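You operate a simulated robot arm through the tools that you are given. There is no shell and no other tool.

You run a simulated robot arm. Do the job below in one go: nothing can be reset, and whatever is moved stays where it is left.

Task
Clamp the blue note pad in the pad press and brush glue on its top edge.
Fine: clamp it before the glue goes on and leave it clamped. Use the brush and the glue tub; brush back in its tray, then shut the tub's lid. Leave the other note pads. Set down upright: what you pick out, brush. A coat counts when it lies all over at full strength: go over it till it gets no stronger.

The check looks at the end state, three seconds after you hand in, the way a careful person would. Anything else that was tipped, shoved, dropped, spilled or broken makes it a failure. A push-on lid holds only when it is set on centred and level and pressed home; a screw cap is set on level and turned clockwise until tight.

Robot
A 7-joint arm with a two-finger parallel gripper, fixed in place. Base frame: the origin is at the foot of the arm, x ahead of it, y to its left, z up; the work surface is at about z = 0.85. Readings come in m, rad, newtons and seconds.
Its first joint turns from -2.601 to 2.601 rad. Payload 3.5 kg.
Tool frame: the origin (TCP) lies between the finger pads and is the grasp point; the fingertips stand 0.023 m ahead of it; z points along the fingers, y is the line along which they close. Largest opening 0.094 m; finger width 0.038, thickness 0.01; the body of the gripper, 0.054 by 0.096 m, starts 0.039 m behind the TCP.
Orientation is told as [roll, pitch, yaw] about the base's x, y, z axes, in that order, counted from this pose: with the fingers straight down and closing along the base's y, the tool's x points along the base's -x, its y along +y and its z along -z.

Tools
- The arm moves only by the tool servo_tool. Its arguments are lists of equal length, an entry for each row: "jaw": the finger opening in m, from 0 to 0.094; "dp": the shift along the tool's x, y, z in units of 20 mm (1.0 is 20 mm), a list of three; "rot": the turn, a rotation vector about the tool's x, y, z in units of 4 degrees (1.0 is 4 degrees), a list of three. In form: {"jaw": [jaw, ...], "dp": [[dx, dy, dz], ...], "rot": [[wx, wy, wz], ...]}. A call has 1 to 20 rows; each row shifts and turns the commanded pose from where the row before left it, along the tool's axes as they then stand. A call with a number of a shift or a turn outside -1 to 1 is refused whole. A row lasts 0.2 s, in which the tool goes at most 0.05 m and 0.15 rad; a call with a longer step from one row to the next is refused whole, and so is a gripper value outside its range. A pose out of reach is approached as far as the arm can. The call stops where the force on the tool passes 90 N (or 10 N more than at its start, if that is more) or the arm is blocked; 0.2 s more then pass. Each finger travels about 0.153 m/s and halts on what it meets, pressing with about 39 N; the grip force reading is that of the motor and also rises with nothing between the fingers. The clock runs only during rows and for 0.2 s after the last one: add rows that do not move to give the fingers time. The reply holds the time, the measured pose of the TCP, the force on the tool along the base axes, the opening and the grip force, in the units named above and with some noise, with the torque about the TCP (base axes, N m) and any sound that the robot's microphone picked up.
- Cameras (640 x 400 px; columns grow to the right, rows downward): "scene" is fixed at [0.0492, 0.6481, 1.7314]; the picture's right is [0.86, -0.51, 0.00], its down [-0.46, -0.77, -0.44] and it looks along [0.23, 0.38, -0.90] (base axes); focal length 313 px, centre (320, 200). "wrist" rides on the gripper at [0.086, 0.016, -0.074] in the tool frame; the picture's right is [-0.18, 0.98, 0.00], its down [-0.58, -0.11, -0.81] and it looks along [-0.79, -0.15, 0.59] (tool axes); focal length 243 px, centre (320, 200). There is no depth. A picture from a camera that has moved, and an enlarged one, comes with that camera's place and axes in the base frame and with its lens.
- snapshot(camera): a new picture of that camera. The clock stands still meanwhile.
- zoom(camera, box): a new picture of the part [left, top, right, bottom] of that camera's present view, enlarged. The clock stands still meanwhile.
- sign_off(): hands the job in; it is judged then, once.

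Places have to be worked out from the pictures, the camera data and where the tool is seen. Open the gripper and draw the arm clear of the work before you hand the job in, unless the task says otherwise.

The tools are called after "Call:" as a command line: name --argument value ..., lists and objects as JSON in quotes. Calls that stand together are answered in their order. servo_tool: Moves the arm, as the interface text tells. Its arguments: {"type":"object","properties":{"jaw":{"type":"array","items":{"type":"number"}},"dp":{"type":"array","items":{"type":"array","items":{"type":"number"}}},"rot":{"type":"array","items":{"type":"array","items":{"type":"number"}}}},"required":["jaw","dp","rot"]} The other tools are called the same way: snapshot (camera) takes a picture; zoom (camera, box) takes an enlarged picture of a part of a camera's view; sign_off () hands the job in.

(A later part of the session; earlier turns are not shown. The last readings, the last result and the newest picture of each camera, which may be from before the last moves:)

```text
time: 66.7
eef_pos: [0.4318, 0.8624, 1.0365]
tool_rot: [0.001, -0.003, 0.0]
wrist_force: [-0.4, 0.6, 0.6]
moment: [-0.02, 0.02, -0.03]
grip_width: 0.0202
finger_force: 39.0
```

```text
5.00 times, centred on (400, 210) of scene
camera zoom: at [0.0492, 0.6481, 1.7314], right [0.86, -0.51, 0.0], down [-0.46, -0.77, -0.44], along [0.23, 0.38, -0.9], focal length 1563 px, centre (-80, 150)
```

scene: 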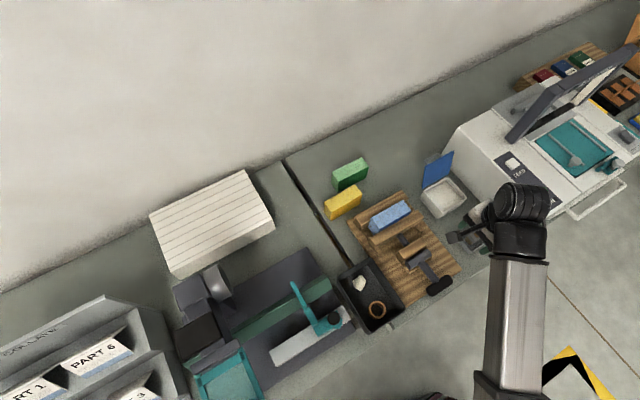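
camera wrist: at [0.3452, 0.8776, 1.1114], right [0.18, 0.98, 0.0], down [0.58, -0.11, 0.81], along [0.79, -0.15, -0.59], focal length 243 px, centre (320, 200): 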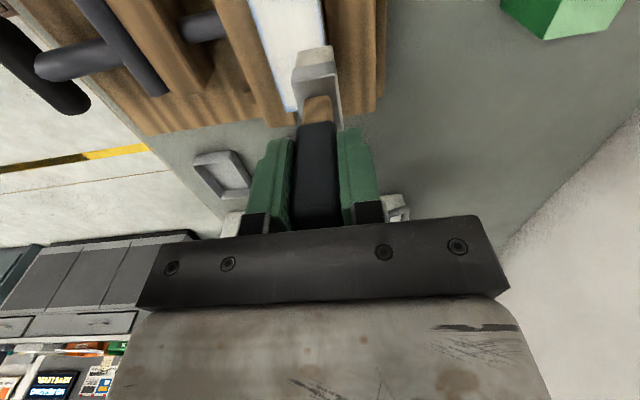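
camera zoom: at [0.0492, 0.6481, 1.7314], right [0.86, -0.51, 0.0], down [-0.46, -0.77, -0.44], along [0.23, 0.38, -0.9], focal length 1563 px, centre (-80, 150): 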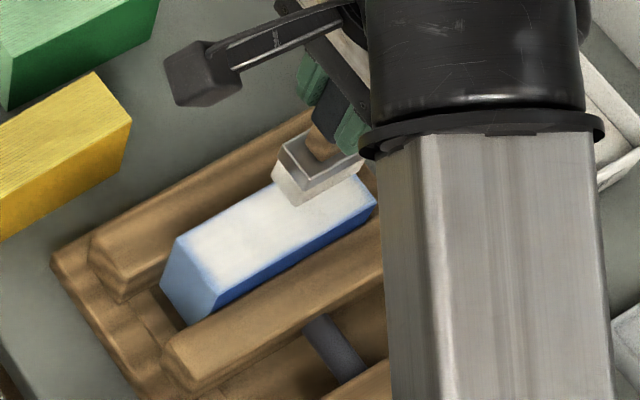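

A white coat is going on, but the margins look weaker. I'll lift the brush off and look closely.

Call:
servo_tool --jaw '[0.015, 0.015, 0.015, 0.015, 0.015, 0.015, 0.015, 0.015]' --dp '[[0, 0, -0.6], [0, 0, -1], [0, 0, -0.6], [-0.8, -0.5, 0], [-1, -1, 0], [-1, -1, 0], [-1, -1, 0], [0, 0, 0]]' --rot '[[0, 0, 0], [0, 0, 0], [0, 0, 0], [0, 0, 0], [0, 0, 0], [0, 0, 0], [0, 0, 0], [0, 0, 0]]'

Call:
zoom --camera "scene" --box '[360, 185, 425, 240]'

Call:
snapshot --camera "wrist"

```text
time: 68.5
eef_pos: [0.5072, 0.7911, 1.0807]
tool_rot: [0.001, -0.005, -0.001]
wrist_force: [0.6, 0.7, -1.1]
moment: [0.0, -0.01, 0.01]
grip_width: 0.0204
finger_force: 39.0
```

```text
7.27 times, centred on (392, 212) of scene
camera zoom: at [0.0492, 0.6481, 1.7314], right [0.86, -0.51, 0.0], down [-0.46, -0.77, -0.44], along [0.23, 0.38, -0.9], focal length 2274 px, centre (-207, 109)
```

zoom: 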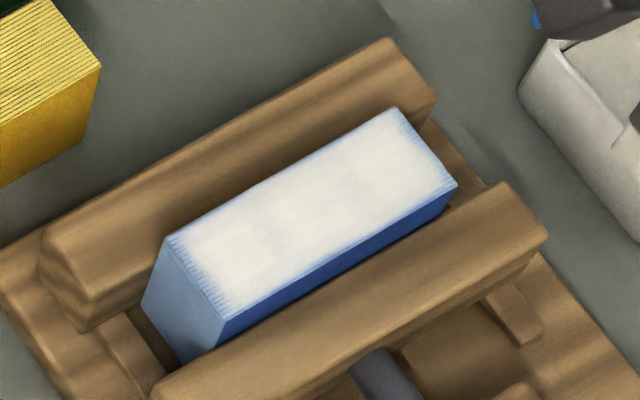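

```text
taken
camera wrist: at [0.4208, 0.8075, 1.1559], right [0.18, 0.98, 0.0], down [0.58, -0.11, 0.81], along [0.79, -0.15, -0.59], focal length 243 px, centre (320, 200)
```

wrist: 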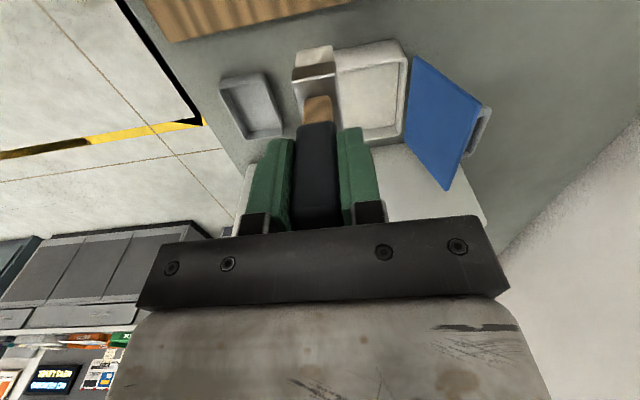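

The centre is well coated and the margins are thinner. I'll dip again, then go over it with the strokes carried past all the edges.

Call:
servo_tool --jaw '[0.015, 0.015, 0.015, 0.015, 0.015, 0.015, 0.015, 0.015, 0.015, 0.015, 0.015, 0.015, 0.015, 0.015, 0.015, 0.015, 0.015, 0.015, 0.015]' --dp '[[-0.9, 0.3, 0], [-0.9, 0.3, 0], [-0.9, 0.3, 0], [-0.8, 0.3, 0], [-0.8, 0.2, 0], [0, 0, 0.9], [0, 0, 0.9], [0, 0, 0.9], [0, 0, 0.9], [0, 0, 0.7], [0, 0, 0.35], [0, 0, 0.35], [0.3, 0, 0], [-0.3, 0, 0], [0, 0, -0.6], [0, 0, -1], [0, 0, -1], [0, 0, -1], [0, 0, -1]]' --rot '[[0, 0, 0], [0, 0, 0], [0, 0, 0], [0, 0, 0], [0, 0, 0], [0, 0, 0], [0, 0, 0], [0, 0, 0], [0, 0, 0], [0, 0, 0], [0, 0, 0], [0, 0, 0], [0, 0, 0], [0, 0, 0], [0, 0, 0], [0, 0, 0], [0, 0, 0], [0, 0, 0], [0, 0, 0]]'

Call:
snapshot --camera "wrist"

```text
time: 72.5
eef_pos: [0.5943, 0.82, 1.0727]
tool_rot: [0.002, -0.003, 0.001]
wrist_force: [1.1, 0.6, -0.8]
moment: [0.04, 0.01, -0.03]
grip_width: 0.0206
finger_force: 38.2
```

```text
taken
camera wrist: at [0.5073, 0.8354, 1.1479], right [0.18, 0.98, 0.0], down [0.58, -0.11, 0.81], along [0.79, -0.15, -0.59], focal length 243 px, centre (320, 200)
```

wrist: 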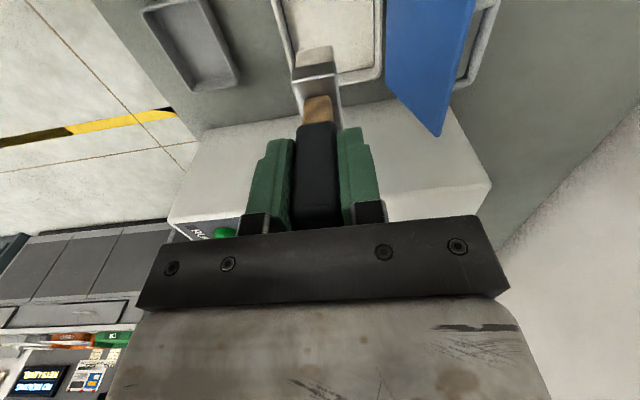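

That dip may have only grazed the surface, so I'll dip a few mm deeper and check the contact force.

Call:
servo_tool --jaw '[0.015, 0.015, 0.015, 0.015, 0.015, 0.015, 0.015, 0.015]' --dp '[[0, 0, 0.9], [0, 0, 0.9], [0, 0, 0.9], [0, 0, 0.9], [0, 0, 0.6], [0, 0, 0.35], [0, 0, 0.2], [0, 0, 0]]' --rot '[[0, 0, 0], [0, 0, 0], [0, 0, 0], [0, 0, 0], [0, 0, 0], [0, 0, 0], [0, 0, 0], [0, 0, 0]]'

Call:
zoom --camera "wrist" --box '[240, 0, 440, 150]'

```text
time: 74.3
eef_pos: [0.5935, 0.8212, 0.9782]
tool_rot: [0.001, -0.004, 0.0]
wrist_force: [-0.5, 1.5, 5.7]
moment: [0.02, -0.01, 0.0]
grip_width: 0.0204
finger_force: 38.9
```

```text
2.67 times, centred on (340, 75) of wrist
camera zoom: at [0.5072, 0.8357, 1.0533], right [0.18, 0.98, 0.0], down [0.58, -0.11, 0.81], along [0.79, -0.15, -0.59], focal length 647 px, centre (267, 533)
```

zoom: 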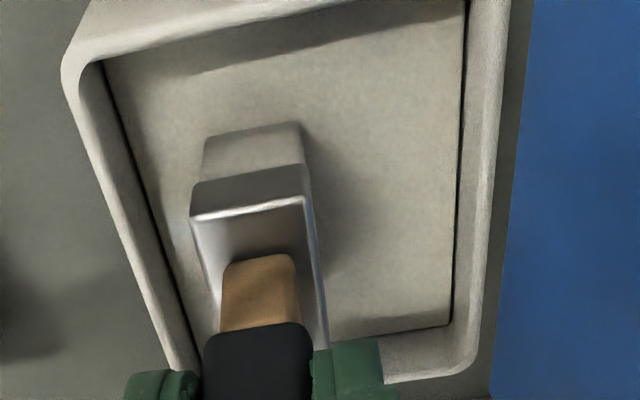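

Contact at 5.7 N in the glue, so the brush is loaded. I'm lifting and returning over the pad's −x end.

Call:
servo_tool --jaw '[0.015, 0.015, 0.015, 0.015, 0.015, 0.015, 0.015, 0.015, 0.015, 0.015, 0.015, 0.015, 0.015, 0.015, 0.015, 0.015, 0.015, 0.015, 0.015]' --dp '[[0, 0, -0.6], [0, 0, -1], [0, 0, -1], [0, 0, -1], [0, 0, -1], [0, 0, 0], [1, 0, 0], [1, 0, 0], [1, 0, 0], [1, 0, 0], [1, 0, 0], [1, 0.1, 0], [1, 0.1, 0], [1, 0.1, 0], [1, 0.1, 0], [1, 0.1, 0], [1, 0.1, 0], [1, 0.15, 0], [0, 0, 0]]' --rot '[[0, 0, 0], [0, 0, 0], [0, 0, 0], [0, 0, 0], [0, 0, 0], [0, 0, 0], [0, 0, 0], [0, 0, 0], [0, 0, 0], [0, 0, 0], [0, 0, 0], [0, 0, 0], [0, 0, 0], [0, 0, 0], [0, 0, 0], [0, 0, 0], [0, 0, 0], [0, 0, 0], [0, 0, 0]]'

```text
time: 78.3
eef_pos: [0.3534, 0.8342, 1.0696]
tool_rot: [0.003, -0.004, -0.002]
wrist_force: [0.2, -0.4, -0.6]
moment: [0.05, 0.01, 0.0]
grip_width: 0.0203
finger_force: 38.7
```

Over the pad's −x end. Lowering to contact and checking the force.

Call:
servo_tool --jaw '[0.015, 0.015, 0.015, 0.015, 0.015]' --dp '[[0, 0.1, 0.6], [0, 0, 0.6], [0, 0, 0.35], [0, 0, 0.2], [0, 0, 0]]' --rot '[[0, 0, 0], [0, 0, 0], [0, 0, 0], [0, 0, 0], [0, 0, 0]]'

```text
time: 79.5
eef_pos: [0.3551, 0.8373, 1.036]
tool_rot: [0.004, -0.005, 0.002]
wrist_force: [0.9, 1.1, 33.5]
moment: [0.08, -0.32, 0.0]
grip_width: 0.0208
finger_force: 38.2
```

33 N is more than needed, so I'll ease off 1 mm and stroke lanes past both ends.

Call:
servo_tool --jaw '[0.015, 0.015, 0.015, 0.015, 0.015, 0.015, 0.015, 0.015, 0.015, 0.015, 0.015, 0.015, 0.015, 0.015, 0.015, 0.015, 0.015, 0.015, 0.015, 0.015]' --dp '[[0.15, -0.1, -0.05], [-0.75, 0, 0], [-0.75, 0, 0], [-0.75, 0, 0], [-0.75, 0, 0], [-0.75, 0, 0], [-0.75, 0, 0], [0, 0.5, 0], [0.75, 0, 0], [0.75, 0, 0], [0.75, 0, 0], [0.75, 0, 0], [0.75, 0, 0], [0.75, 0, 0], [0, 0.55, 0], [-0.9, 0, 0], [-0.9, 0, 0], [-0.9, 0, 0], [-0.9, 0, 0], [-0.9, 0, 0]]' --rot '[[0, 0, 0], [0, 0, 0], [0, 0, 0], [0, 0, 0], [0, 0, 0], [0, 0, 0], [0, 0, 0], [0, 0, 0], [0, 0, 0], [0, 0, 0], [0, 0, 0], [0, 0, 0], [0, 0, 0], [0, 0, 0], [0, 0, 0], [0, 0, 0], [0, 0, 0], [0, 0, 0], [0, 0, 0], [0, 0, 0]]'

```text
time: 83.7
eef_pos: [0.4401, 0.8541, 1.0361]
tool_rot: [0.003, -0.002, 0.0]
wrist_force: [-7.5, 0.3, 21.5]
moment: [0.01, 0.84, -0.02]
grip_width: 0.0205
finger_force: 38.9
```

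Contact is steady at 21 N. Continuing with the two outer lanes on the far side.

Call:
servo_tool --jaw '[0.015, 0.015, 0.015, 0.015, 0.015, 0.015, 0.015, 0.015, 0.015, 0.015, 0.015, 0.015, 0.015, 0.015]' --dp '[[0, 0.5, 0], [0.75, 0, 0], [0.75, 0, 0], [0.75, 0, 0], [0.75, 0, 0], [0.75, 0, 0], [0.75, 0, 0], [0, 0.25, 0], [-0.75, 0, 0], [-0.75, 0, 0], [-0.75, 0, 0], [-0.75, 0, 0], [-0.75, 0, 0], [-0.75, 0, 0]]' --rot '[[0, 0, 0], [0, 0, 0], [0, 0, 0], [0, 0, 0], [0, 0, 0], [0, 0, 0], [0, 0, 0], [0, 0, 0], [0, 0, 0], [0, 0, 0], [0, 0, 0], [0, 0, 0], [0, 0, 0], [0, 0, 0]]'

Call:
servo_tool --jaw '[0.015, 0.015, 0.015, 0.015, 0.015, 0.015, 0.015, 0.015]' --dp '[[0, 0, -0.6], [0, 0, -1], [0, 0, -0.2], [-0.8, -0.5, 0], [-1, -1, 0], [-1, -1, 0], [-0.8, -1, 0], [0, 0, 0]]' --rot '[[0, 0, 0], [0, 0, 0], [0, 0, 0], [0, 0, 0], [0, 0, 0], [0, 0, 0], [0, 0, 0], [0, 0, 0]]'

Call:
zoom --camera "scene" --box '[360, 185, 425, 240]'

Call:
snapshot --camera "wrist"

```text
time: 86.7
eef_pos: [0.4407, 0.8697, 1.0355]
tool_rot: [0.003, -0.003, -0.001]
wrist_force: [-3.4, -0.4, 13.1]
moment: [-0.12, 0.48, -0.03]
grip_width: 0.0207
finger_force: 39.5
```

```text
time: 88.5
eef_pos: [0.5129, 0.7994, 1.0721]
tool_rot: [0.002, -0.004, 0.001]
wrist_force: [-0.3, 0.1, -1.4]
moment: [-0.02, 0.0, -0.01]
grip_width: 0.0205
finger_force: 38.9
```

```text
7.27 times, centred on (392, 212) of scene
camera zoom: at [0.0492, 0.6481, 1.7314], right [0.86, -0.51, 0.0], down [-0.46, -0.77, -0.44], along [0.23, 0.38, -0.9], focal length 2274 px, centre (-207, 109)
```

zoom: 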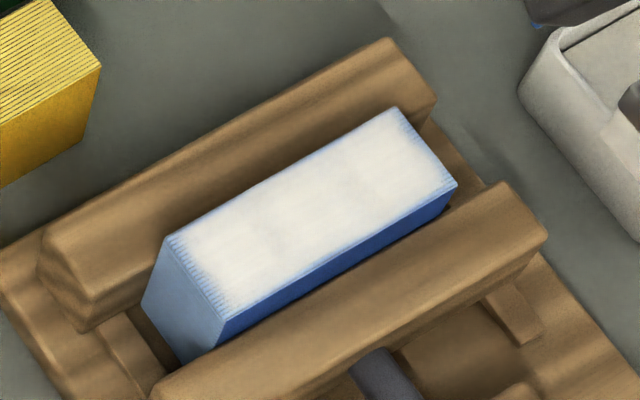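

```text
taken
camera wrist: at [0.4261, 0.8157, 1.1466], right [0.18, 0.98, 0.0], down [0.58, -0.11, 0.81], along [0.79, -0.15, -0.59], focal length 243 px, centre (320, 200)
```

wrist: 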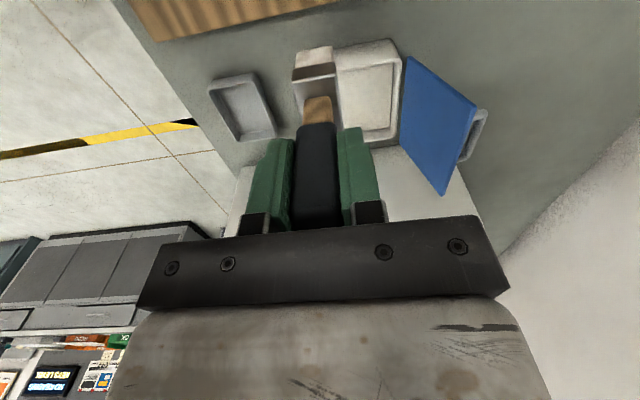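

Call:
zoom --camera "scene" --box '[373, 195, 413, 235]'

```text
10.00 times, centred on (393, 215) of scene
camera zoom: at [0.0492, 0.6481, 1.7314], right [0.86, -0.51, 0.0], down [-0.46, -0.77, -0.44], along [0.23, 0.38, -0.9], focal length 3126 px, centre (-410, 50)
```

zoom: 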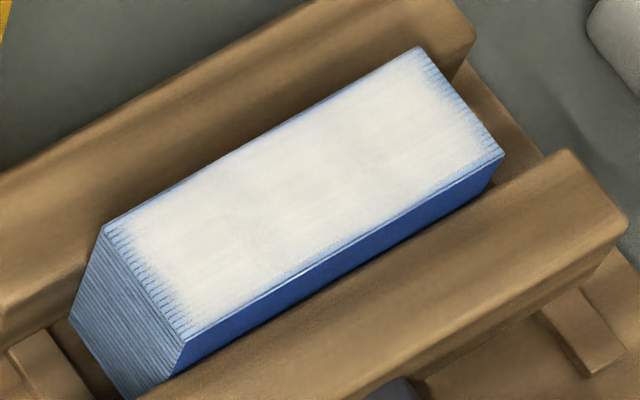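

The coat looks uniform, with a narrow faded rim. To confirm it's at full strength I'll do one more dip and full pass, then compare.

Call:
servo_tool --jaw '[0.015, 0.015, 0.015, 0.015, 0.015, 0.015, 0.015, 0.015, 0.015, 0.015, 0.015, 0.015]' --dp '[[-0.8, 0.2, 0], [-0.8, 0.2, 0], [-0.8, 0.2, 0], [-0.8, 0.2, 0], [-0.83, 0.2, 0], [0, 0, 0.9], [0, 0, 0.9], [0, 0, 0.9], [0, 0, 0.9], [0, 0, 0.8], [0, 0, 0.35], [0, 0, 0]]' --rot '[[0, 0, 0], [0, 0, 0], [0, 0, 0], [0, 0, 0], [0, 0, 0], [0, 0, 0], [0, 0, 0], [0, 0, 0], [0, 0, 0], [0, 0, 0], [0, 0, 0], [0, 0, 0]]'

```text
time: 91.1
eef_pos: [0.5936, 0.8209, 0.979]
tool_rot: [0.004, -0.004, 0.001]
wrist_force: [0.7, 0.2, 15.9]
moment: [0.02, 0.15, 0.03]
grip_width: 0.0206
finger_force: 38.9
```

Dipped, with 16 N contact. I'm carrying the brush back over the pad's −x end.

Call:
servo_tool --jaw '[0.015, 0.015, 0.015, 0.015, 0.015, 0.015, 0.015, 0.015, 0.015, 0.015, 0.015, 0.015, 0.015, 0.015, 0.015, 0.015, 0.015, 0.015, 0.015]' --dp '[[0, 0, -0.6], [0, 0, -1], [0, 0, -1], [0, 0, -1], [0, 0, -1], [0, 0, 0], [1, 0, 0], [1, 0, 0], [1, 0, 0], [1, 0, 0], [1, 0, 0], [1, 0.1, 0], [1, 0.1, 0], [1, 0.1, 0], [1, 0.1, 0], [1, 0.1, 0], [1, 0.1, 0], [1, 0.1, 0], [0.2, 0, 0]]' --rot '[[0, 0, 0], [0, 0, 0], [0, 0, 0], [0, 0, 0], [0, 0, 0], [0, 0, 0], [0, 0, 0], [0, 0, 0], [0, 0, 0], [0, 0, 0], [0, 0, 0], [0, 0, 0], [0, 0, 0], [0, 0, 0], [0, 0, 0], [0, 0, 0], [0, 0, 0], [0, 0, 0], [0, 0, 0]]'

Call:
servo_tool --jaw '[0.015, 0.015, 0.015, 0.015, 0.015]' --dp '[[0, 0, 0.6], [0, 0, 0.6], [0, 0, 0.3], [0, 0, 0.15], [0, 0, 0]]' --rot '[[0, 0, 0], [0, 0, 0], [0, 0, 0], [0, 0, 0], [0, 0, 0]]'

```text
time: 95.1
eef_pos: [0.349, 0.8337, 1.0673]
tool_rot: [0.002, -0.004, 0.001]
wrist_force: [-0.1, 0.0, -0.3]
moment: [0.03, 0.03, -0.02]
grip_width: 0.0206
finger_force: 39.4
```

```text
time: 96.3
eef_pos: [0.3504, 0.8341, 1.0361]
tool_rot: [0.004, -0.004, 0.001]
wrist_force: [-0.5, -0.5, 10.5]
moment: [0.04, -0.08, 0.0]
grip_width: 0.0204
finger_force: 39.0
```

Contact at 10.5 N. Brushing the whole top again in closely spaced lanes that overrun every edge.

Call:
servo_tool --jaw '[0.015, 0.015, 0.015, 0.015, 0.015, 0.015, 0.015, 0.015, 0.015, 0.015, 0.015, 0.015, 0.015, 0.015, 0.015, 0.015, 0.015, 0.015, 0.015, 0.015]' --dp '[[-0.8, 0, 0.02], [-0.8, 0, 0], [-0.8, 0, 0], [-0.8, 0, 0], [-0.8, 0, 0], [-0.8, 0, 0], [0, 0.45, 0], [0.8, 0, 0], [0.8, 0, 0], [0.8, 0, 0], [0.8, 0, 0], [0.8, 0, 0], [0.8, 0, 0], [0, 0.45, 0], [-0.8, 0, 0], [-0.8, 0, 0], [-0.8, 0, 0], [-0.8, 0, 0], [-0.8, 0, 0], [-0.8, 0, 0]]' --rot '[[0, 0, 0], [0, 0, 0], [0, 0, 0], [0, 0, 0], [0, 0, 0], [0, 0, 0], [0, 0, 0], [0, 0, 0], [0, 0, 0], [0, 0, 0], [0, 0, 0], [0, 0, 0], [0, 0, 0], [0, 0, 0], [0, 0, 0], [0, 0, 0], [0, 0, 0], [0, 0, 0], [0, 0, 0], [0, 0, 0]]'

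Call:
servo_tool --jaw '[0.015, 0.015, 0.015, 0.015, 0.015, 0.015, 0.015, 0.015, 0.015, 0.015, 0.015, 0.015, 0.015, 0.015]' --dp '[[0, 0.45, 0], [0.8, 0, 0], [0.8, 0, 0], [0.8, 0, 0], [0.8, 0, 0], [0.8, 0, 0], [0.8, 0, 0], [0, 0.4, 0], [-0.8, 0, 0], [-0.8, 0, 0], [-0.8, 0, 0], [-0.8, 0, 0], [-0.8, 0, 0], [-0.8, 0, 0]]' --rot '[[0, 0, 0], [0, 0, 0], [0, 0, 0], [0, 0, 0], [0, 0, 0], [0, 0, 0], [0, 0, 0], [0, 0, 0], [0, 0, 0], [0, 0, 0], [0, 0, 0], [0, 0, 0], [0, 0, 0], [0, 0, 0]]'

Call:
servo_tool --jaw '[0.015, 0.015, 0.015, 0.015, 0.015, 0.015, 0.015, 0.015]' --dp '[[0, 0, -0.6], [0, 0, -1], [0, 0, -0.3], [-0.8, -0.5, 0], [-1, -1, 0], [-1, -1, 0], [-0.6, -1, 0], [0, 0, 0]]' --rot '[[0, 0, 0], [0, 0, 0], [0, 0, 0], [0, 0, 0], [0, 0, 0], [0, 0, 0], [0, 0, 0], [0, 0, 0]]'

Call:
zoom --camera "scene" --box '[373, 195, 413, 235]'

Call:
zoom --camera "scene" --box '[360, 185, 425, 240]'

```text
time: 100.5
eef_pos: [0.4456, 0.852, 1.035]
tool_rot: [0.003, -0.005, 0.001]
wrist_force: [-2.9, 0.0, 9.6]
moment: [-0.01, 0.38, -0.01]
grip_width: 0.0205
finger_force: 38.7
```

```text
time: 103.5
eef_pos: [0.4459, 0.8699, 1.0347]
tool_rot: [0.002, -0.004, -0.001]
wrist_force: [-2.3, 0.2, 10.1]
moment: [-0.05, 0.38, -0.02]
grip_width: 0.0203
finger_force: 38.8
```

```text
time: 105.3
eef_pos: [0.5143, 0.7998, 1.0745]
tool_rot: [0.001, -0.004, -0.002]
wrist_force: [0.1, -0.3, -0.4]
moment: [0.0, 0.03, 0.02]
grip_width: 0.0205
finger_force: 39.0
```

```text
10.00 times, centred on (393, 215) of scene
camera zoom: at [0.0492, 0.6481, 1.7314], right [0.86, -0.51, 0.0], down [-0.46, -0.77, -0.44], along [0.23, 0.38, -0.9], focal length 3126 px, centre (-410, 50)
```

zoom: 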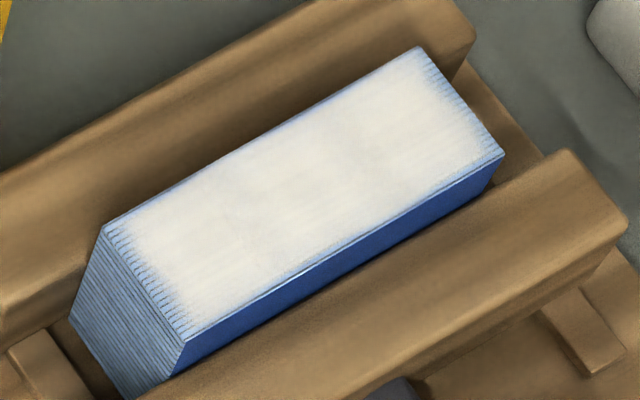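

```text
7.27 times, centred on (392, 212) of scene
camera zoom: at [0.0492, 0.6481, 1.7314], right [0.86, -0.51, 0.0], down [-0.46, -0.77, -0.44], along [0.23, 0.38, -0.9], focal length 2274 px, centre (-207, 109)
```

zoom: 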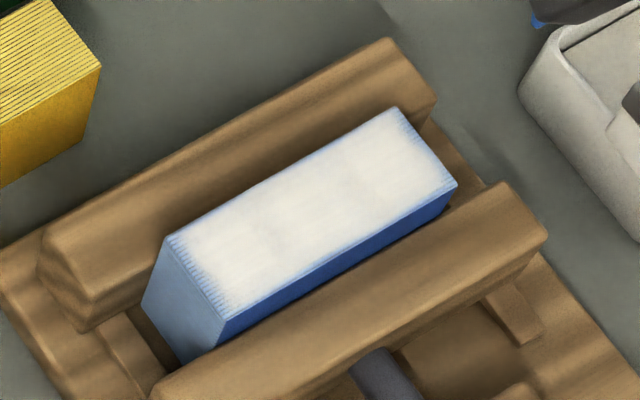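

The images before and after this third pass are identical, so the coat is at full strength; the thin rim is just how it's drawn. Now I return the brush to above its tray home at (0.593, 0.6835).

Call:
servo_tool --jaw '[0.015, 0.015, 0.015, 0.015, 0.015, 0.015, 0.015, 0.015]' --dp '[[-0.56, -0.83, 0], [-0.56, -0.83, 0], [-0.56, -0.83, 0], [-0.56, -0.83, 0], [-0.56, -0.83, 0.1], [-0.56, -0.83, 0.3], [-0.57, -0.83, 0.5], [0, 0, 0]]' --rot '[[0, 0, 0], [0, 0, 0], [0, 0, 0], [0, 0, 0], [0, 0, 0], [0, 0, 0], [0, 0, 0], [0, 0, 0]]'

Call:
snapshot --camera "wrist"

Call:
zoom --camera "scene" --box '[430, 180, 530, 260]'

```text
time: 107.1
eef_pos: [0.5917, 0.6833, 1.0543]
tool_rot: [0.002, -0.004, 0.0]
wrist_force: [-0.6, 0.9, -1.5]
moment: [0.01, -0.02, -0.03]
grip_width: 0.0204
finger_force: 39.0
```

```text
taken
camera wrist: at [0.5056, 0.6989, 1.1306], right [0.18, 0.98, 0.0], down [0.58, -0.11, 0.81], along [0.79, -0.15, -0.59], focal length 243 px, centre (320, 200)
```

wrist: 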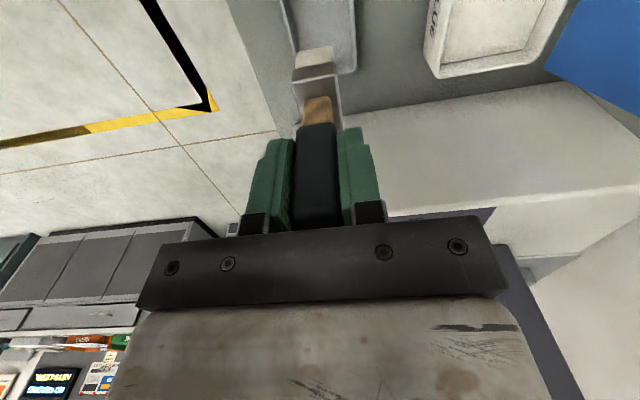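

```text
5.00 times, centred on (480, 220) of scene
camera zoom: at [0.0492, 0.6481, 1.7314], right [0.86, -0.51, 0.0], down [-0.46, -0.77, -0.44], along [0.23, 0.38, -0.9], focal length 1563 px, centre (-480, 100)
```

zoom: 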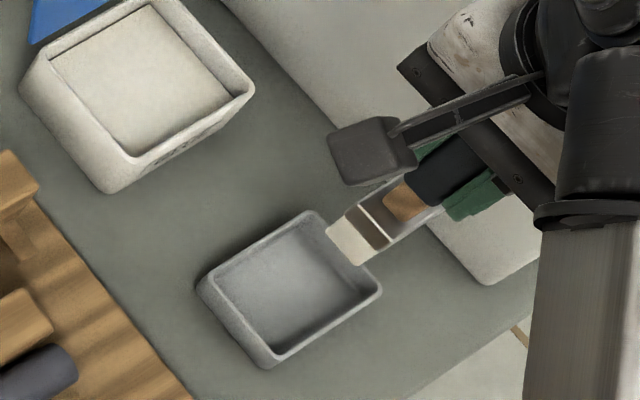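

The tray is clear below. Lowering the brush straight down to just above its home height.

Call:
servo_tool --jaw '[0.015, 0.015, 0.015, 0.015, 0.015, 0.015, 0.015, 0.015]' --dp '[[-0.06, 0, 0.8], [0, 0, 0.8], [0, 0, 0.8], [0, 0, 0.8], [0, 0, 0.8], [0, 0, 0.5], [0, 0, 0.35], [0, 0, 0]]' --rot '[[0, 0, 0], [0, 0, 0], [0, 0, 0], [0, 0, 0], [0, 0, 0], [0, 0, 0], [0, 0, 0], [0, 0, 0]]'

Call:
snapshot --camera "wrist"

```text
time: 108.9
eef_pos: [0.5935, 0.6844, 0.9581]
tool_rot: [0.003, -0.004, -0.001]
wrist_force: [0.9, -0.3, -0.8]
moment: [-0.02, -0.01, -0.03]
grip_width: 0.0203
finger_force: 39.0
```

```text
taken
camera wrist: at [0.5068, 0.6998, 1.0332], right [0.18, 0.98, 0.0], down [0.58, -0.11, 0.81], along [0.79, -0.15, -0.59], focal length 243 px, centre (320, 200)
```

wrist: 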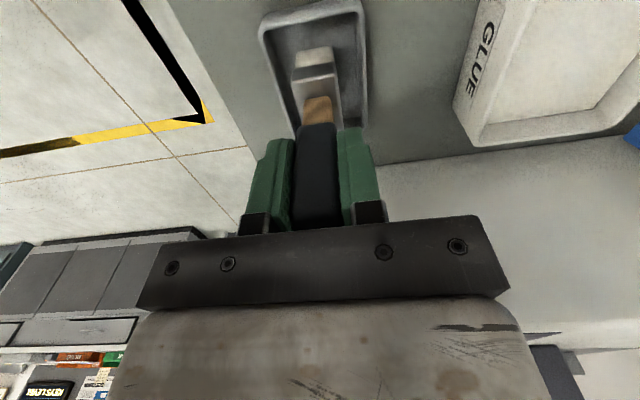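

The bristles are inside the tray. Easing down the last few mm until light contact.

Call:
servo_tool --jaw '[0.015, 0.015, 0.015, 0.015]' --dp '[[0, 0, 0.15], [0, 0, 0.1], [0, 0, 0.06], [0, 0, 0]]' --rot '[[0, 0, 0], [0, 0, 0], [0, 0, 0], [0, 0, 0]]'

```text
time: 109.9
eef_pos: [0.5933, 0.6833, 0.9512]
tool_rot: [0.0, -0.003, -0.001]
wrist_force: [0.4, -0.4, -0.9]
moment: [0.01, 0.03, -0.02]
grip_width: 0.0203
finger_force: 39.6
```

Call:
servo_tool --jaw '[0.015, 0.015, 0.015, 0.015]' --dp '[[0, 0, 0.05], [0, 0, 0.05], [0, 0, 0], [0, 0, 0]]' --rot '[[0, 0, 0], [0, 0, 0], [0, 0, 0], [0, 0, 0]]'

```text
time: 110.9
eef_pos: [0.5949, 0.6828, 0.9498]
tool_rot: [0.002, -0.004, 0.001]
wrist_force: [0.2, 0.1, -1.0]
moment: [0.0, 0.0, -0.01]
grip_width: 0.0208
finger_force: 39.2
```

Still hanging free. It may have slipped up slightly in the grip during brushing, so I keep easing down.

Call:
servo_tool --jaw '[0.015, 0.015, 0.015]' --dp '[[0, 0, 0.05], [0, 0, 0.03], [0, 0, 0]]' --rot '[[0, 0, 0], [0, 0, 0], [0, 0, 0]]'

Call:
zoom --camera "wrist" --box '[240, 0, 400, 150]'

```text
time: 111.7
eef_pos: [0.5932, 0.6838, 0.9488]
tool_rot: [0.003, -0.004, -0.001]
wrist_force: [0.3, 0.9, 21.4]
moment: [0.0, -0.03, 0.0]
grip_width: 0.0203
finger_force: 39.1
```

```text
2.67 times, centred on (320, 75) of wrist
camera zoom: at [0.5067, 0.6992, 1.0244], right [0.18, 0.98, 0.0], down [0.58, -0.11, 0.81], along [0.79, -0.15, -0.59], focal length 647 px, centre (320, 533)
```

zoom: 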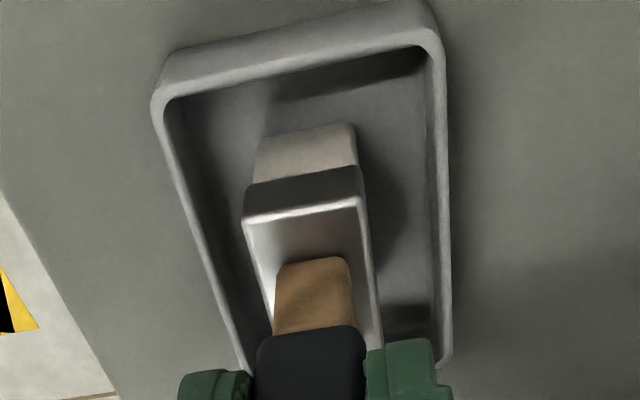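

Contact at 21 N, and the brush stands flat on the tray floor. I'm easing off slightly and opening the fingers slowly.

Call:
servo_tool --jaw '[0.015, 0.019, 0.022, 0.026, 0.032, 0.04, 0.05, 0.056, 0.056]' --dp '[[0, 0, -0.05], [0, 0, 0], [0, 0, 0], [0, 0, 0], [0, 0, 0], [0, 0, 0], [0, 0, 0], [0, 0, 0], [0, 0, 0]]' --rot '[[0, 0, 0], [0, 0, 0], [0, 0, 0], [0, 0, 0], [0, 0, 0], [0, 0, 0], [0, 0, 0], [0, 0, 0], [0, 0, 0]]'

Call:
snapshot --camera "wrist"

```text
time: 113.7
eef_pos: [0.5932, 0.684, 0.949]
tool_rot: [0.001, -0.003, 0.001]
wrist_force: [0.5, 0.7, 0.1]
moment: [0.03, 0.01, -0.02]
grip_width: 0.0559
finger_force: 0.0
```

```text
taken
camera wrist: at [0.5068, 0.6993, 1.0243], right [0.18, 0.98, 0.0], down [0.58, -0.11, 0.81], along [0.79, -0.15, -0.59], focal length 243 px, centre (320, 200)
```

wrist: 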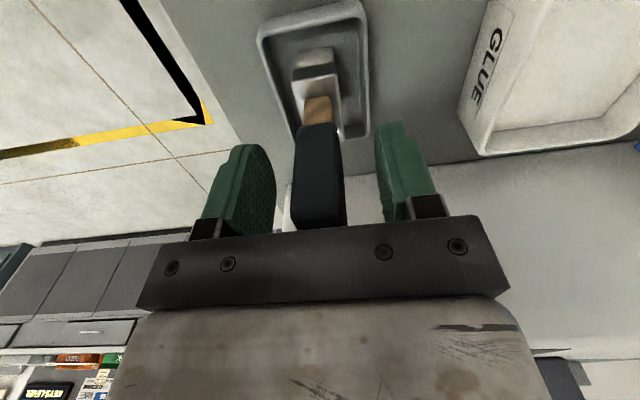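

The brush stands free and upright. I'm lifting clear, then moving to a spot with a good view of the lid.

Call:
servo_tool --jaw '[0.056, 0.056, 0.056, 0.056, 0.056, 0.056, 0.056, 0.056, 0.056, 0.094, 0.094, 0.094, 0.094, 0.094, 0.094, 0.094, 0.094, 0.094, 0.094, 0.094]' --dp '[[0, 0, -0.5], [0, 0, -1], [0, 0, -1], [0, 0, -1], [0, 0, -1], [0, 0, -1], [0, 0, -1], [0, 0, -1], [0, 0, -1], [0.5, 1, 0], [0.5, 1, 0], [0.5, 1, 0], [0.4, 1, 0], [0.4, 1, 0], [0.4, 1, 0], [0, 1, 0], [0, 1, 0], [0, 1, 0], [0, 0.5, 0], [0, 0, 0]]' --rot '[[0, 0, 0], [0, 0, 0], [0, 0, 0], [0, 0, 0], [0, 0, 0], [0, 0, 0], [0, 0, 0], [0, 0, 0], [0, 0, 0], [0, 0, 0], [0, 0, 0], [0, 0, 0], [0, 0, 0], [0, 0, 0], [0, 0, 0], [0, 0, 0], [0, 0, 0], [0, 0, 0], [0, 0, 0], [0, 0, 0]]'

Call:
snapshot --camera "wrist"

Call:
snapshot --camera "scene"

```text
time: 117.9
eef_pos: [0.5386, 0.8734, 1.1194]
tool_rot: [0.002, -0.005, 0.001]
wrist_force: [0.4, -0.3, -0.8]
moment: [-0.02, 0.0, -0.01]
grip_width: 0.094
finger_force: 0.1
```

```text
taken
camera wrist: at [0.4524, 0.8894, 1.1941], right [0.18, 0.98, 0.0], down [0.58, -0.11, 0.81], along [0.79, -0.15, -0.59], focal length 243 px, centre (320, 200)
```

wrist: 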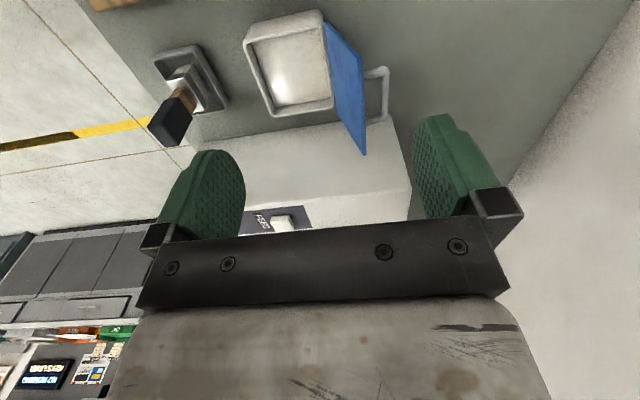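

```text
taken
```

scene: 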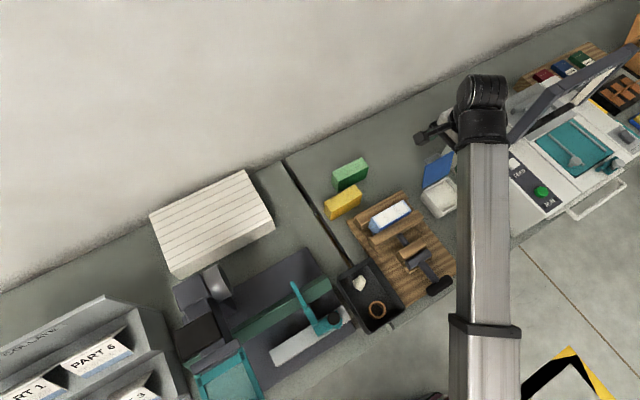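

Call:
zoom --camera "wrist" --box '[230, 0, 410, 165]'

Call:
zoom --camera "wrist" --box '[140, 30, 250, 150]'

```text
2.42 times, centred on (320, 82) of wrist
camera zoom: at [0.4524, 0.8894, 1.1941], right [0.18, 0.98, 0.0], down [0.58, -0.11, 0.81], along [0.79, -0.15, -0.59], focal length 588 px, centre (320, 485)
```

zoom: 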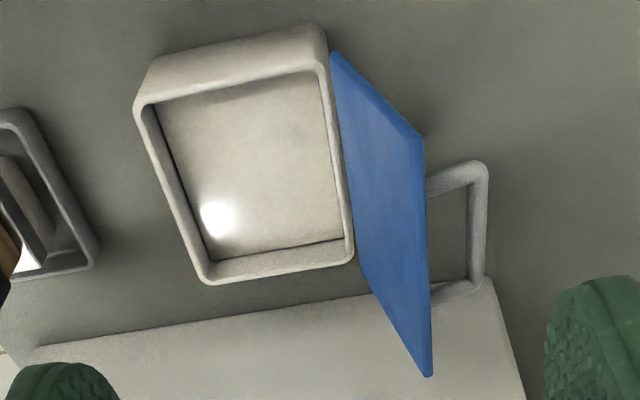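

```text
3.33 times, centred on (195, 90) of wrist
camera zoom: at [0.4524, 0.8894, 1.1941], right [0.18, 0.98, 0.0], down [0.58, -0.11, 0.81], along [0.79, -0.15, -0.59], focal length 809 px, centre (737, 567)
```

zoom: 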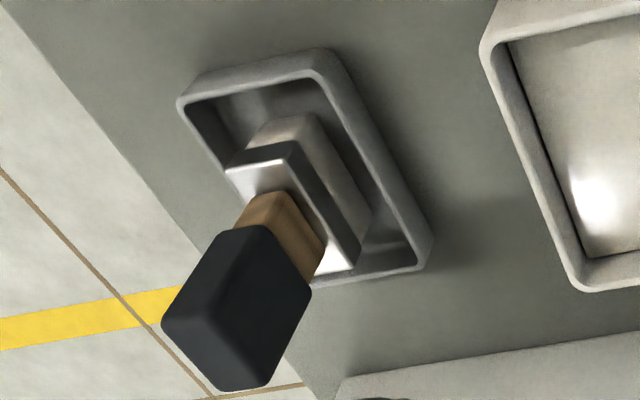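

The brush is upright in its tray. The lid hinges at about (y 0.878, z 0.896) and leans back 17°, with its top edge at about (0.906, 0.987). Its handle loop sticks out behind to y ≈ 0.938 at x 0.571–0.624, z 0.96. I'll bring the open gripper over it so the +y finger goes down behind the loop, first stopping just above.

Call:
servo_tool --jaw '[0.094, 0.094, 0.094, 0.094, 0.094, 0.094, 0.094, 0.094, 0.094]' --dp '[[-0.75, 0.4, 0], [-0.75, 0.4, 0], [-0.75, 0.4, 0], [-0.72, 0.25, 0], [0, 0, 0.8], [0, 0, 0.9], [0, 0, 0.9], [0, 0, 0.9], [0, 0, 0.6]]' --rot '[[0, 0, 0], [0, 0, 0], [0, 0, 0], [0, 0, 0], [0, 0, 0], [0, 0, 0], [0, 0, 0], [0, 0, 0], [0, 0, 0]]'

Call:
snapshot --camera "wrist"

Call:
zoom --camera "scene" --box '[400, 110, 540, 240]'

```text
time: 119.9
eef_pos: [0.5984, 0.9033, 1.0388]
tool_rot: [0.001, -0.004, 0.0]
wrist_force: [0.3, 0.0, 1.1]
moment: [0.01, -0.01, 0.02]
grip_width: 0.0941
finger_force: 0.0
```

```text
taken
camera wrist: at [0.5116, 0.9183, 1.1132], right [0.18, 0.98, 0.0], down [0.58, -0.11, 0.81], along [0.79, -0.15, -0.59], focal length 243 px, centre (320, 200)
```

wrist: 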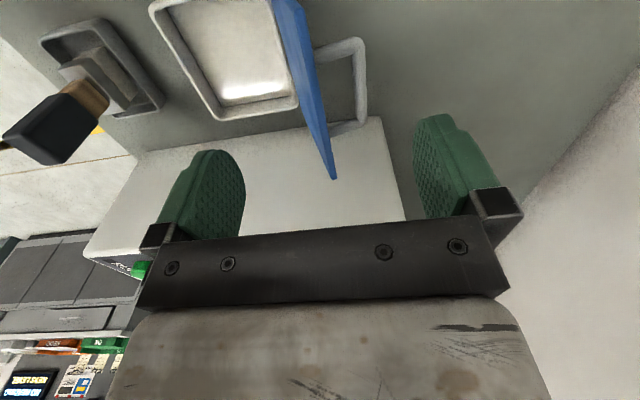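

```text
3.08 times, centred on (470, 175) of scene
camera zoom: at [0.0492, 0.6481, 1.7314], right [0.86, -0.51, 0.0], down [-0.46, -0.77, -0.44], along [0.23, 0.38, -0.9], focal length 962 px, centre (-142, 277)
```

zoom: 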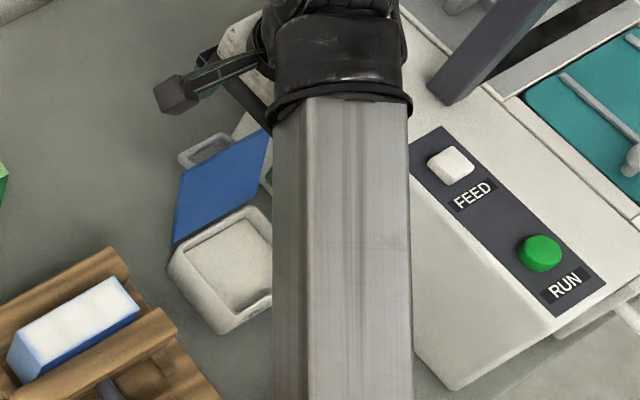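

The +y finger's inner face (y ≈ 0.950) clears the loop (y ≈ 0.936). Lowering it behind the loop.

Call:
servo_tool --jaw '[0.094, 0.094, 0.094, 0.094, 0.094, 0.094]' --dp '[[0, 0, 0.8], [0, 0, 0.8], [0, 0, 0.8], [0, 0, 0.6], [0, 0, 0.4], [0, 0, 0]]' --rot '[[0, 0, 0], [0, 0, 0], [0, 0, 0], [0, 0, 0], [0, 0, 0], [0, 0, 0]]'

Call:
snapshot --camera "wrist"

```text
time: 121.3
eef_pos: [0.6006, 0.9021, 0.9691]
tool_rot: [0.003, -0.003, 0.001]
wrist_force: [-0.7, -1.0, -0.1]
moment: [-0.02, 0.02, 0.03]
grip_width: 0.0942
finger_force: 0.0
```

```text
taken
camera wrist: at [0.5125, 0.9179, 1.0448], right [0.18, 0.98, 0.0], down [0.58, -0.11, 0.81], along [0.79, -0.15, -0.59], focal length 243 px, centre (320, 200)
```

wrist: 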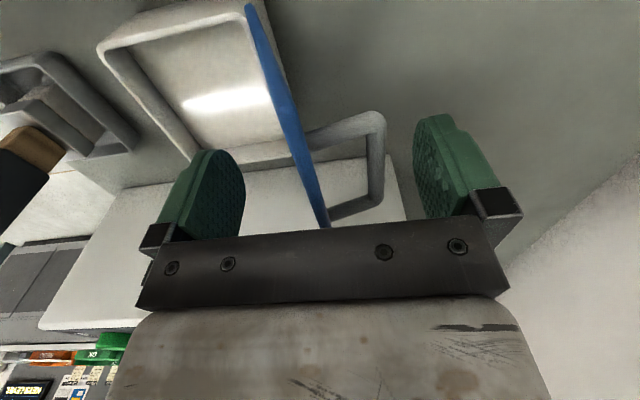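

The finger is behind the loop. Pulling slowly toward −y and watching the force so the tub doesn't shift.

Call:
servo_tool --jaw '[0.094, 0.094, 0.094, 0.094, 0.094, 0.094]' --dp '[[0, -0.4, 0], [0, -0.4, 0], [0, -0.4, 0], [0, -0.4, 0], [0, -0.2, 0], [0, 0, 0]]' --rot '[[0, 0, 0], [0, 0, 0], [0, 0, 0], [0, 0, 0], [0, 0, 0], [0, 0, 0]]'

Call:
snapshot --camera "wrist"

Call:
zoom --camera "scene" --box '[400, 110, 540, 240]'

```text
time: 122.7
eef_pos: [0.5987, 0.8664, 0.9698]
tool_rot: [0.001, -0.003, 0.0]
wrist_force: [0.1, 0.2, 0.4]
moment: [0.01, 0.0, -0.02]
grip_width: 0.094
finger_force: 0.1
```

```text
taken
camera wrist: at [0.5123, 0.8822, 1.0446], right [0.18, 0.98, 0.0], down [0.58, -0.11, 0.81], along [0.79, -0.15, -0.59], focal length 243 px, centre (320, 200)
```

wrist: 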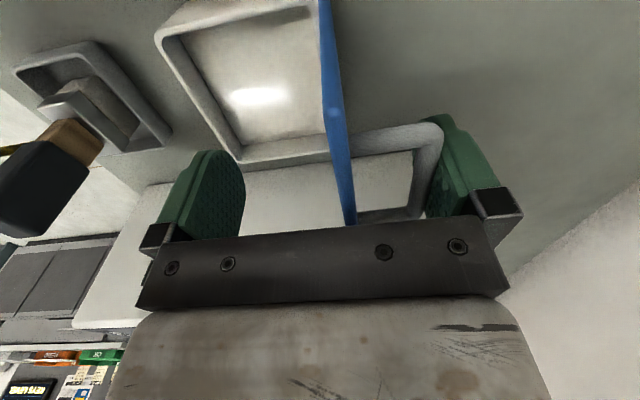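

```text
3.08 times, centred on (470, 175) of scene
camera zoom: at [0.0492, 0.6481, 1.7314], right [0.86, -0.51, 0.0], down [-0.46, -0.77, -0.44], along [0.23, 0.38, -0.9], focal length 962 px, centre (-142, 277)
```

zoom: 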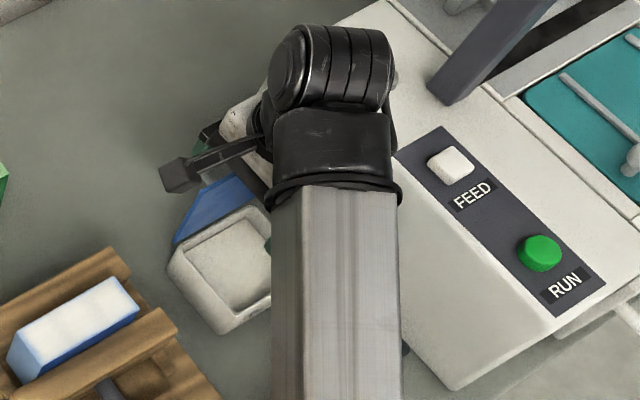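

The lid swings freely to about vertical and the tub hasn't moved. Continuing.

Call:
servo_tool --jaw '[0.094, 0.094, 0.094, 0.094, 0.094, 0.094]' --dp '[[0, -0.4, 0], [0, -0.4, 0], [0, -0.4, 0], [0, -0.4, 0], [0, -0.2, 0], [0, 0, 0]]' --rot '[[0, 0, 0], [0, 0, 0], [0, 0, 0], [0, 0, 0], [0, 0, 0], [0, 0, 0]]'

Call:
snapshot --camera "wrist"

Call:
zoom --camera "scene" --box '[400, 110, 540, 240]'

```text
time: 124.1
eef_pos: [0.5982, 0.8294, 0.9698]
tool_rot: [0.002, -0.004, -0.001]
wrist_force: [0.0, 0.2, 0.5]
moment: [0.01, -0.02, -0.02]
grip_width: 0.094
finger_force: 0.1
```

```text
taken
camera wrist: at [0.512, 0.846, 1.0445], right [0.18, 0.98, 0.0], down [0.58, -0.11, 0.81], along [0.79, -0.15, -0.59], focal length 243 px, centre (320, 200)
```

wrist: 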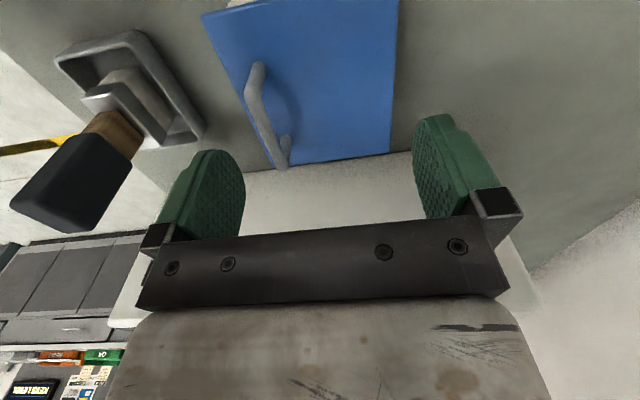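

```text
3.08 times, centred on (470, 175) of scene
camera zoom: at [0.0492, 0.6481, 1.7314], right [0.86, -0.51, 0.0], down [-0.46, -0.77, -0.44], along [0.23, 0.38, -0.9], focal length 962 px, centre (-142, 277)
```

zoom: 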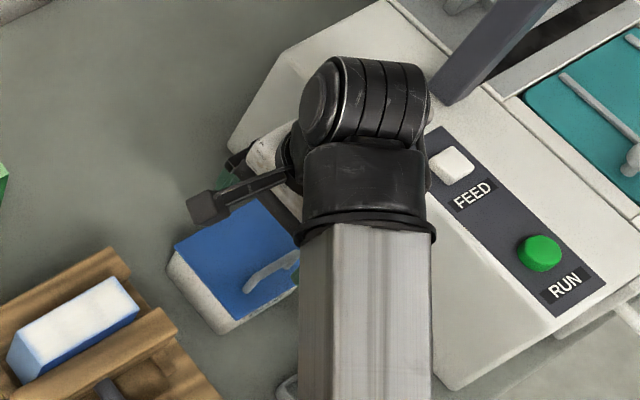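

The lid has fallen shut over the tub. I'll rise, close the fingers and inspect before pressing it home.

Call:
servo_tool --jaw '[0.094, 0.094, 0.094, 0.094, 0.06, 0.03, 0.0, 0.0, 0.0]' --dp '[[0, 0, -0.8], [0, 0, -1], [0, 0, -1], [0, 0, -1], [0.8, 0.4, -0.8], [0.8, 0, -0.8], [0.8, 0, 0], [0, 0, 0], [0, 0, 0]]' --rot '[[0, 0, 0], [0, 0, 0], [0, 0, 0], [0, 0, 0], [0, 0, 0], [0, 0, 0], [0, 0, 0], [0, 0, 0], [0, 0, 0]]'

Call:
zoom --camera "wrist" --box '[140, 0, 420, 170]'

Call:
zoom --camera "scene" --box '[410, 160, 490, 230]'

```text
time: 126.1
eef_pos: [0.5505, 0.8388, 1.0782]
tool_rot: [0.001, -0.004, -0.001]
wrist_force: [0.5, -0.6, 1.2]
moment: [0.02, 0.02, -0.02]
grip_width: 0.0
finger_force: 39.6
```

```text
2.29 times, centred on (280, 85) of wrist
camera zoom: at [0.4639, 0.8546, 1.1525], right [0.18, 0.98, 0.0], down [0.58, -0.11, 0.81], along [0.79, -0.15, -0.59], focal length 555 px, centre (411, 463)
```

zoom: 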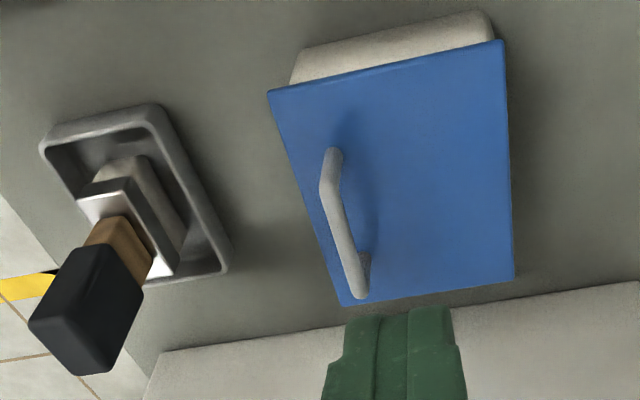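

```text
5.71 times, centred on (450, 195) of scene
camera zoom: at [0.0492, 0.6481, 1.7314], right [0.86, -0.51, 0.0], down [-0.46, -0.77, -0.44], along [0.23, 0.38, -0.9], focal length 1786 px, centre (-423, 229)
```

zoom: 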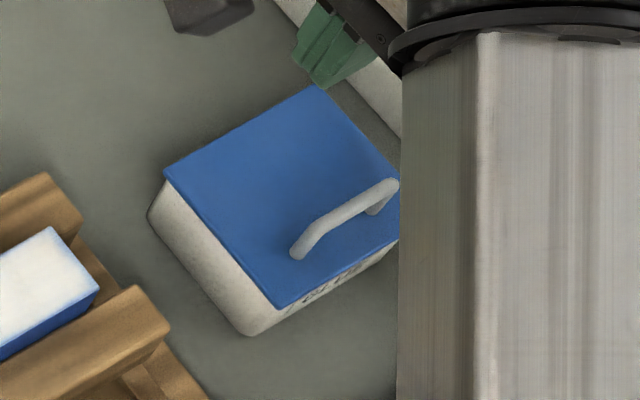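

The lid is down on the tub; now to press it home. First a push at the middle of the plate behind the loop, then one on the loop near the front edge.

Call:
servo_tool --jaw '[0.0, 0.0, 0.0, 0.0, 0.0, 0.0, 0.0, 0.0, 0.0, 0.0, 0.0]' --dp '[[-0.8, 0, 0], [-0.8, 0, 0], [-0.8, 0, 0], [0, 0, 1], [0, 0, 1], [0, 0, 1], [0, 0, 1], [0, 0, 1], [0, 0, 1], [0, 0, 1], [0, 0, 0]]' --rot '[[0, 0, 0], [0, 0, 0], [0, 0, 0], [0, 0, 0], [0, 0, 0], [0, 0, 0], [0, 0, 0], [0, 0, 0], [0, 0, 0], [0, 0, 0], [0, 0, 0]]'

Call:
snapshot --camera "wrist"

```text
time: 128.5
eef_pos: [0.5992, 0.8394, 0.9376]
tool_rot: [0.001, -0.003, 0.0]
wrist_force: [-0.3, 0.2, 0.4]
moment: [0.04, -0.01, 0.01]
grip_width: 0.0
finger_force: 39.2
```

```text
taken
camera wrist: at [0.5123, 0.8543, 1.0121], right [0.18, 0.98, 0.0], down [0.58, -0.11, 0.81], along [0.79, -0.15, -0.59], focal length 243 px, centre (320, 200)
```

wrist: 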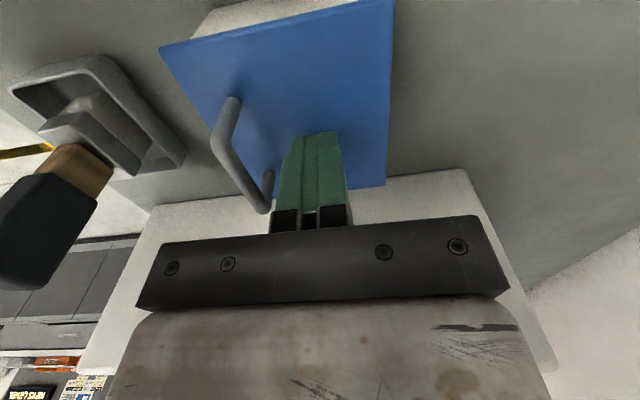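

Call:
servo_tool --jaw '[0.0, 0.0, 0.0, 0.0, 0.0, 0.0, 0.0, 0.0, 0.0, 0.0, 0.0, 0.0]' --dp '[[0, 0, 0.25], [0, 0, 0.15], [0, 0, 0.1], [0, 0, 0.1], [0, 0, 0.1], [0, 0, 0.05], [0, 0, 0.05], [0, 0, 0.05], [0, 0, 0.05], [0, 0, 0.05], [0, 0, 0], [0, 0, 0]]' --rot '[[0, 0, 0], [0, 0, 0], [0, 0, 0], [0, 0, 0], [0, 0, 0], [0, 0, 0], [0, 0, 0], [0, 0, 0], [0, 0, 0], [0, 0, 0], [0, 0, 0], [0, 0, 0]]'

```text
time: 130.2
eef_pos: [0.5986, 0.8394, 0.9297]
tool_rot: [0.008, -0.005, -0.001]
wrist_force: [-5.5, -8.0, 33.2]
moment: [-0.15, 0.74, 0.0]
grip_width: 0.0
finger_force: 38.9
stopped in row 8: the force on the tool passed its limit at 94 N (the readings are from after the stop); the commanded pose is now the measured one
```

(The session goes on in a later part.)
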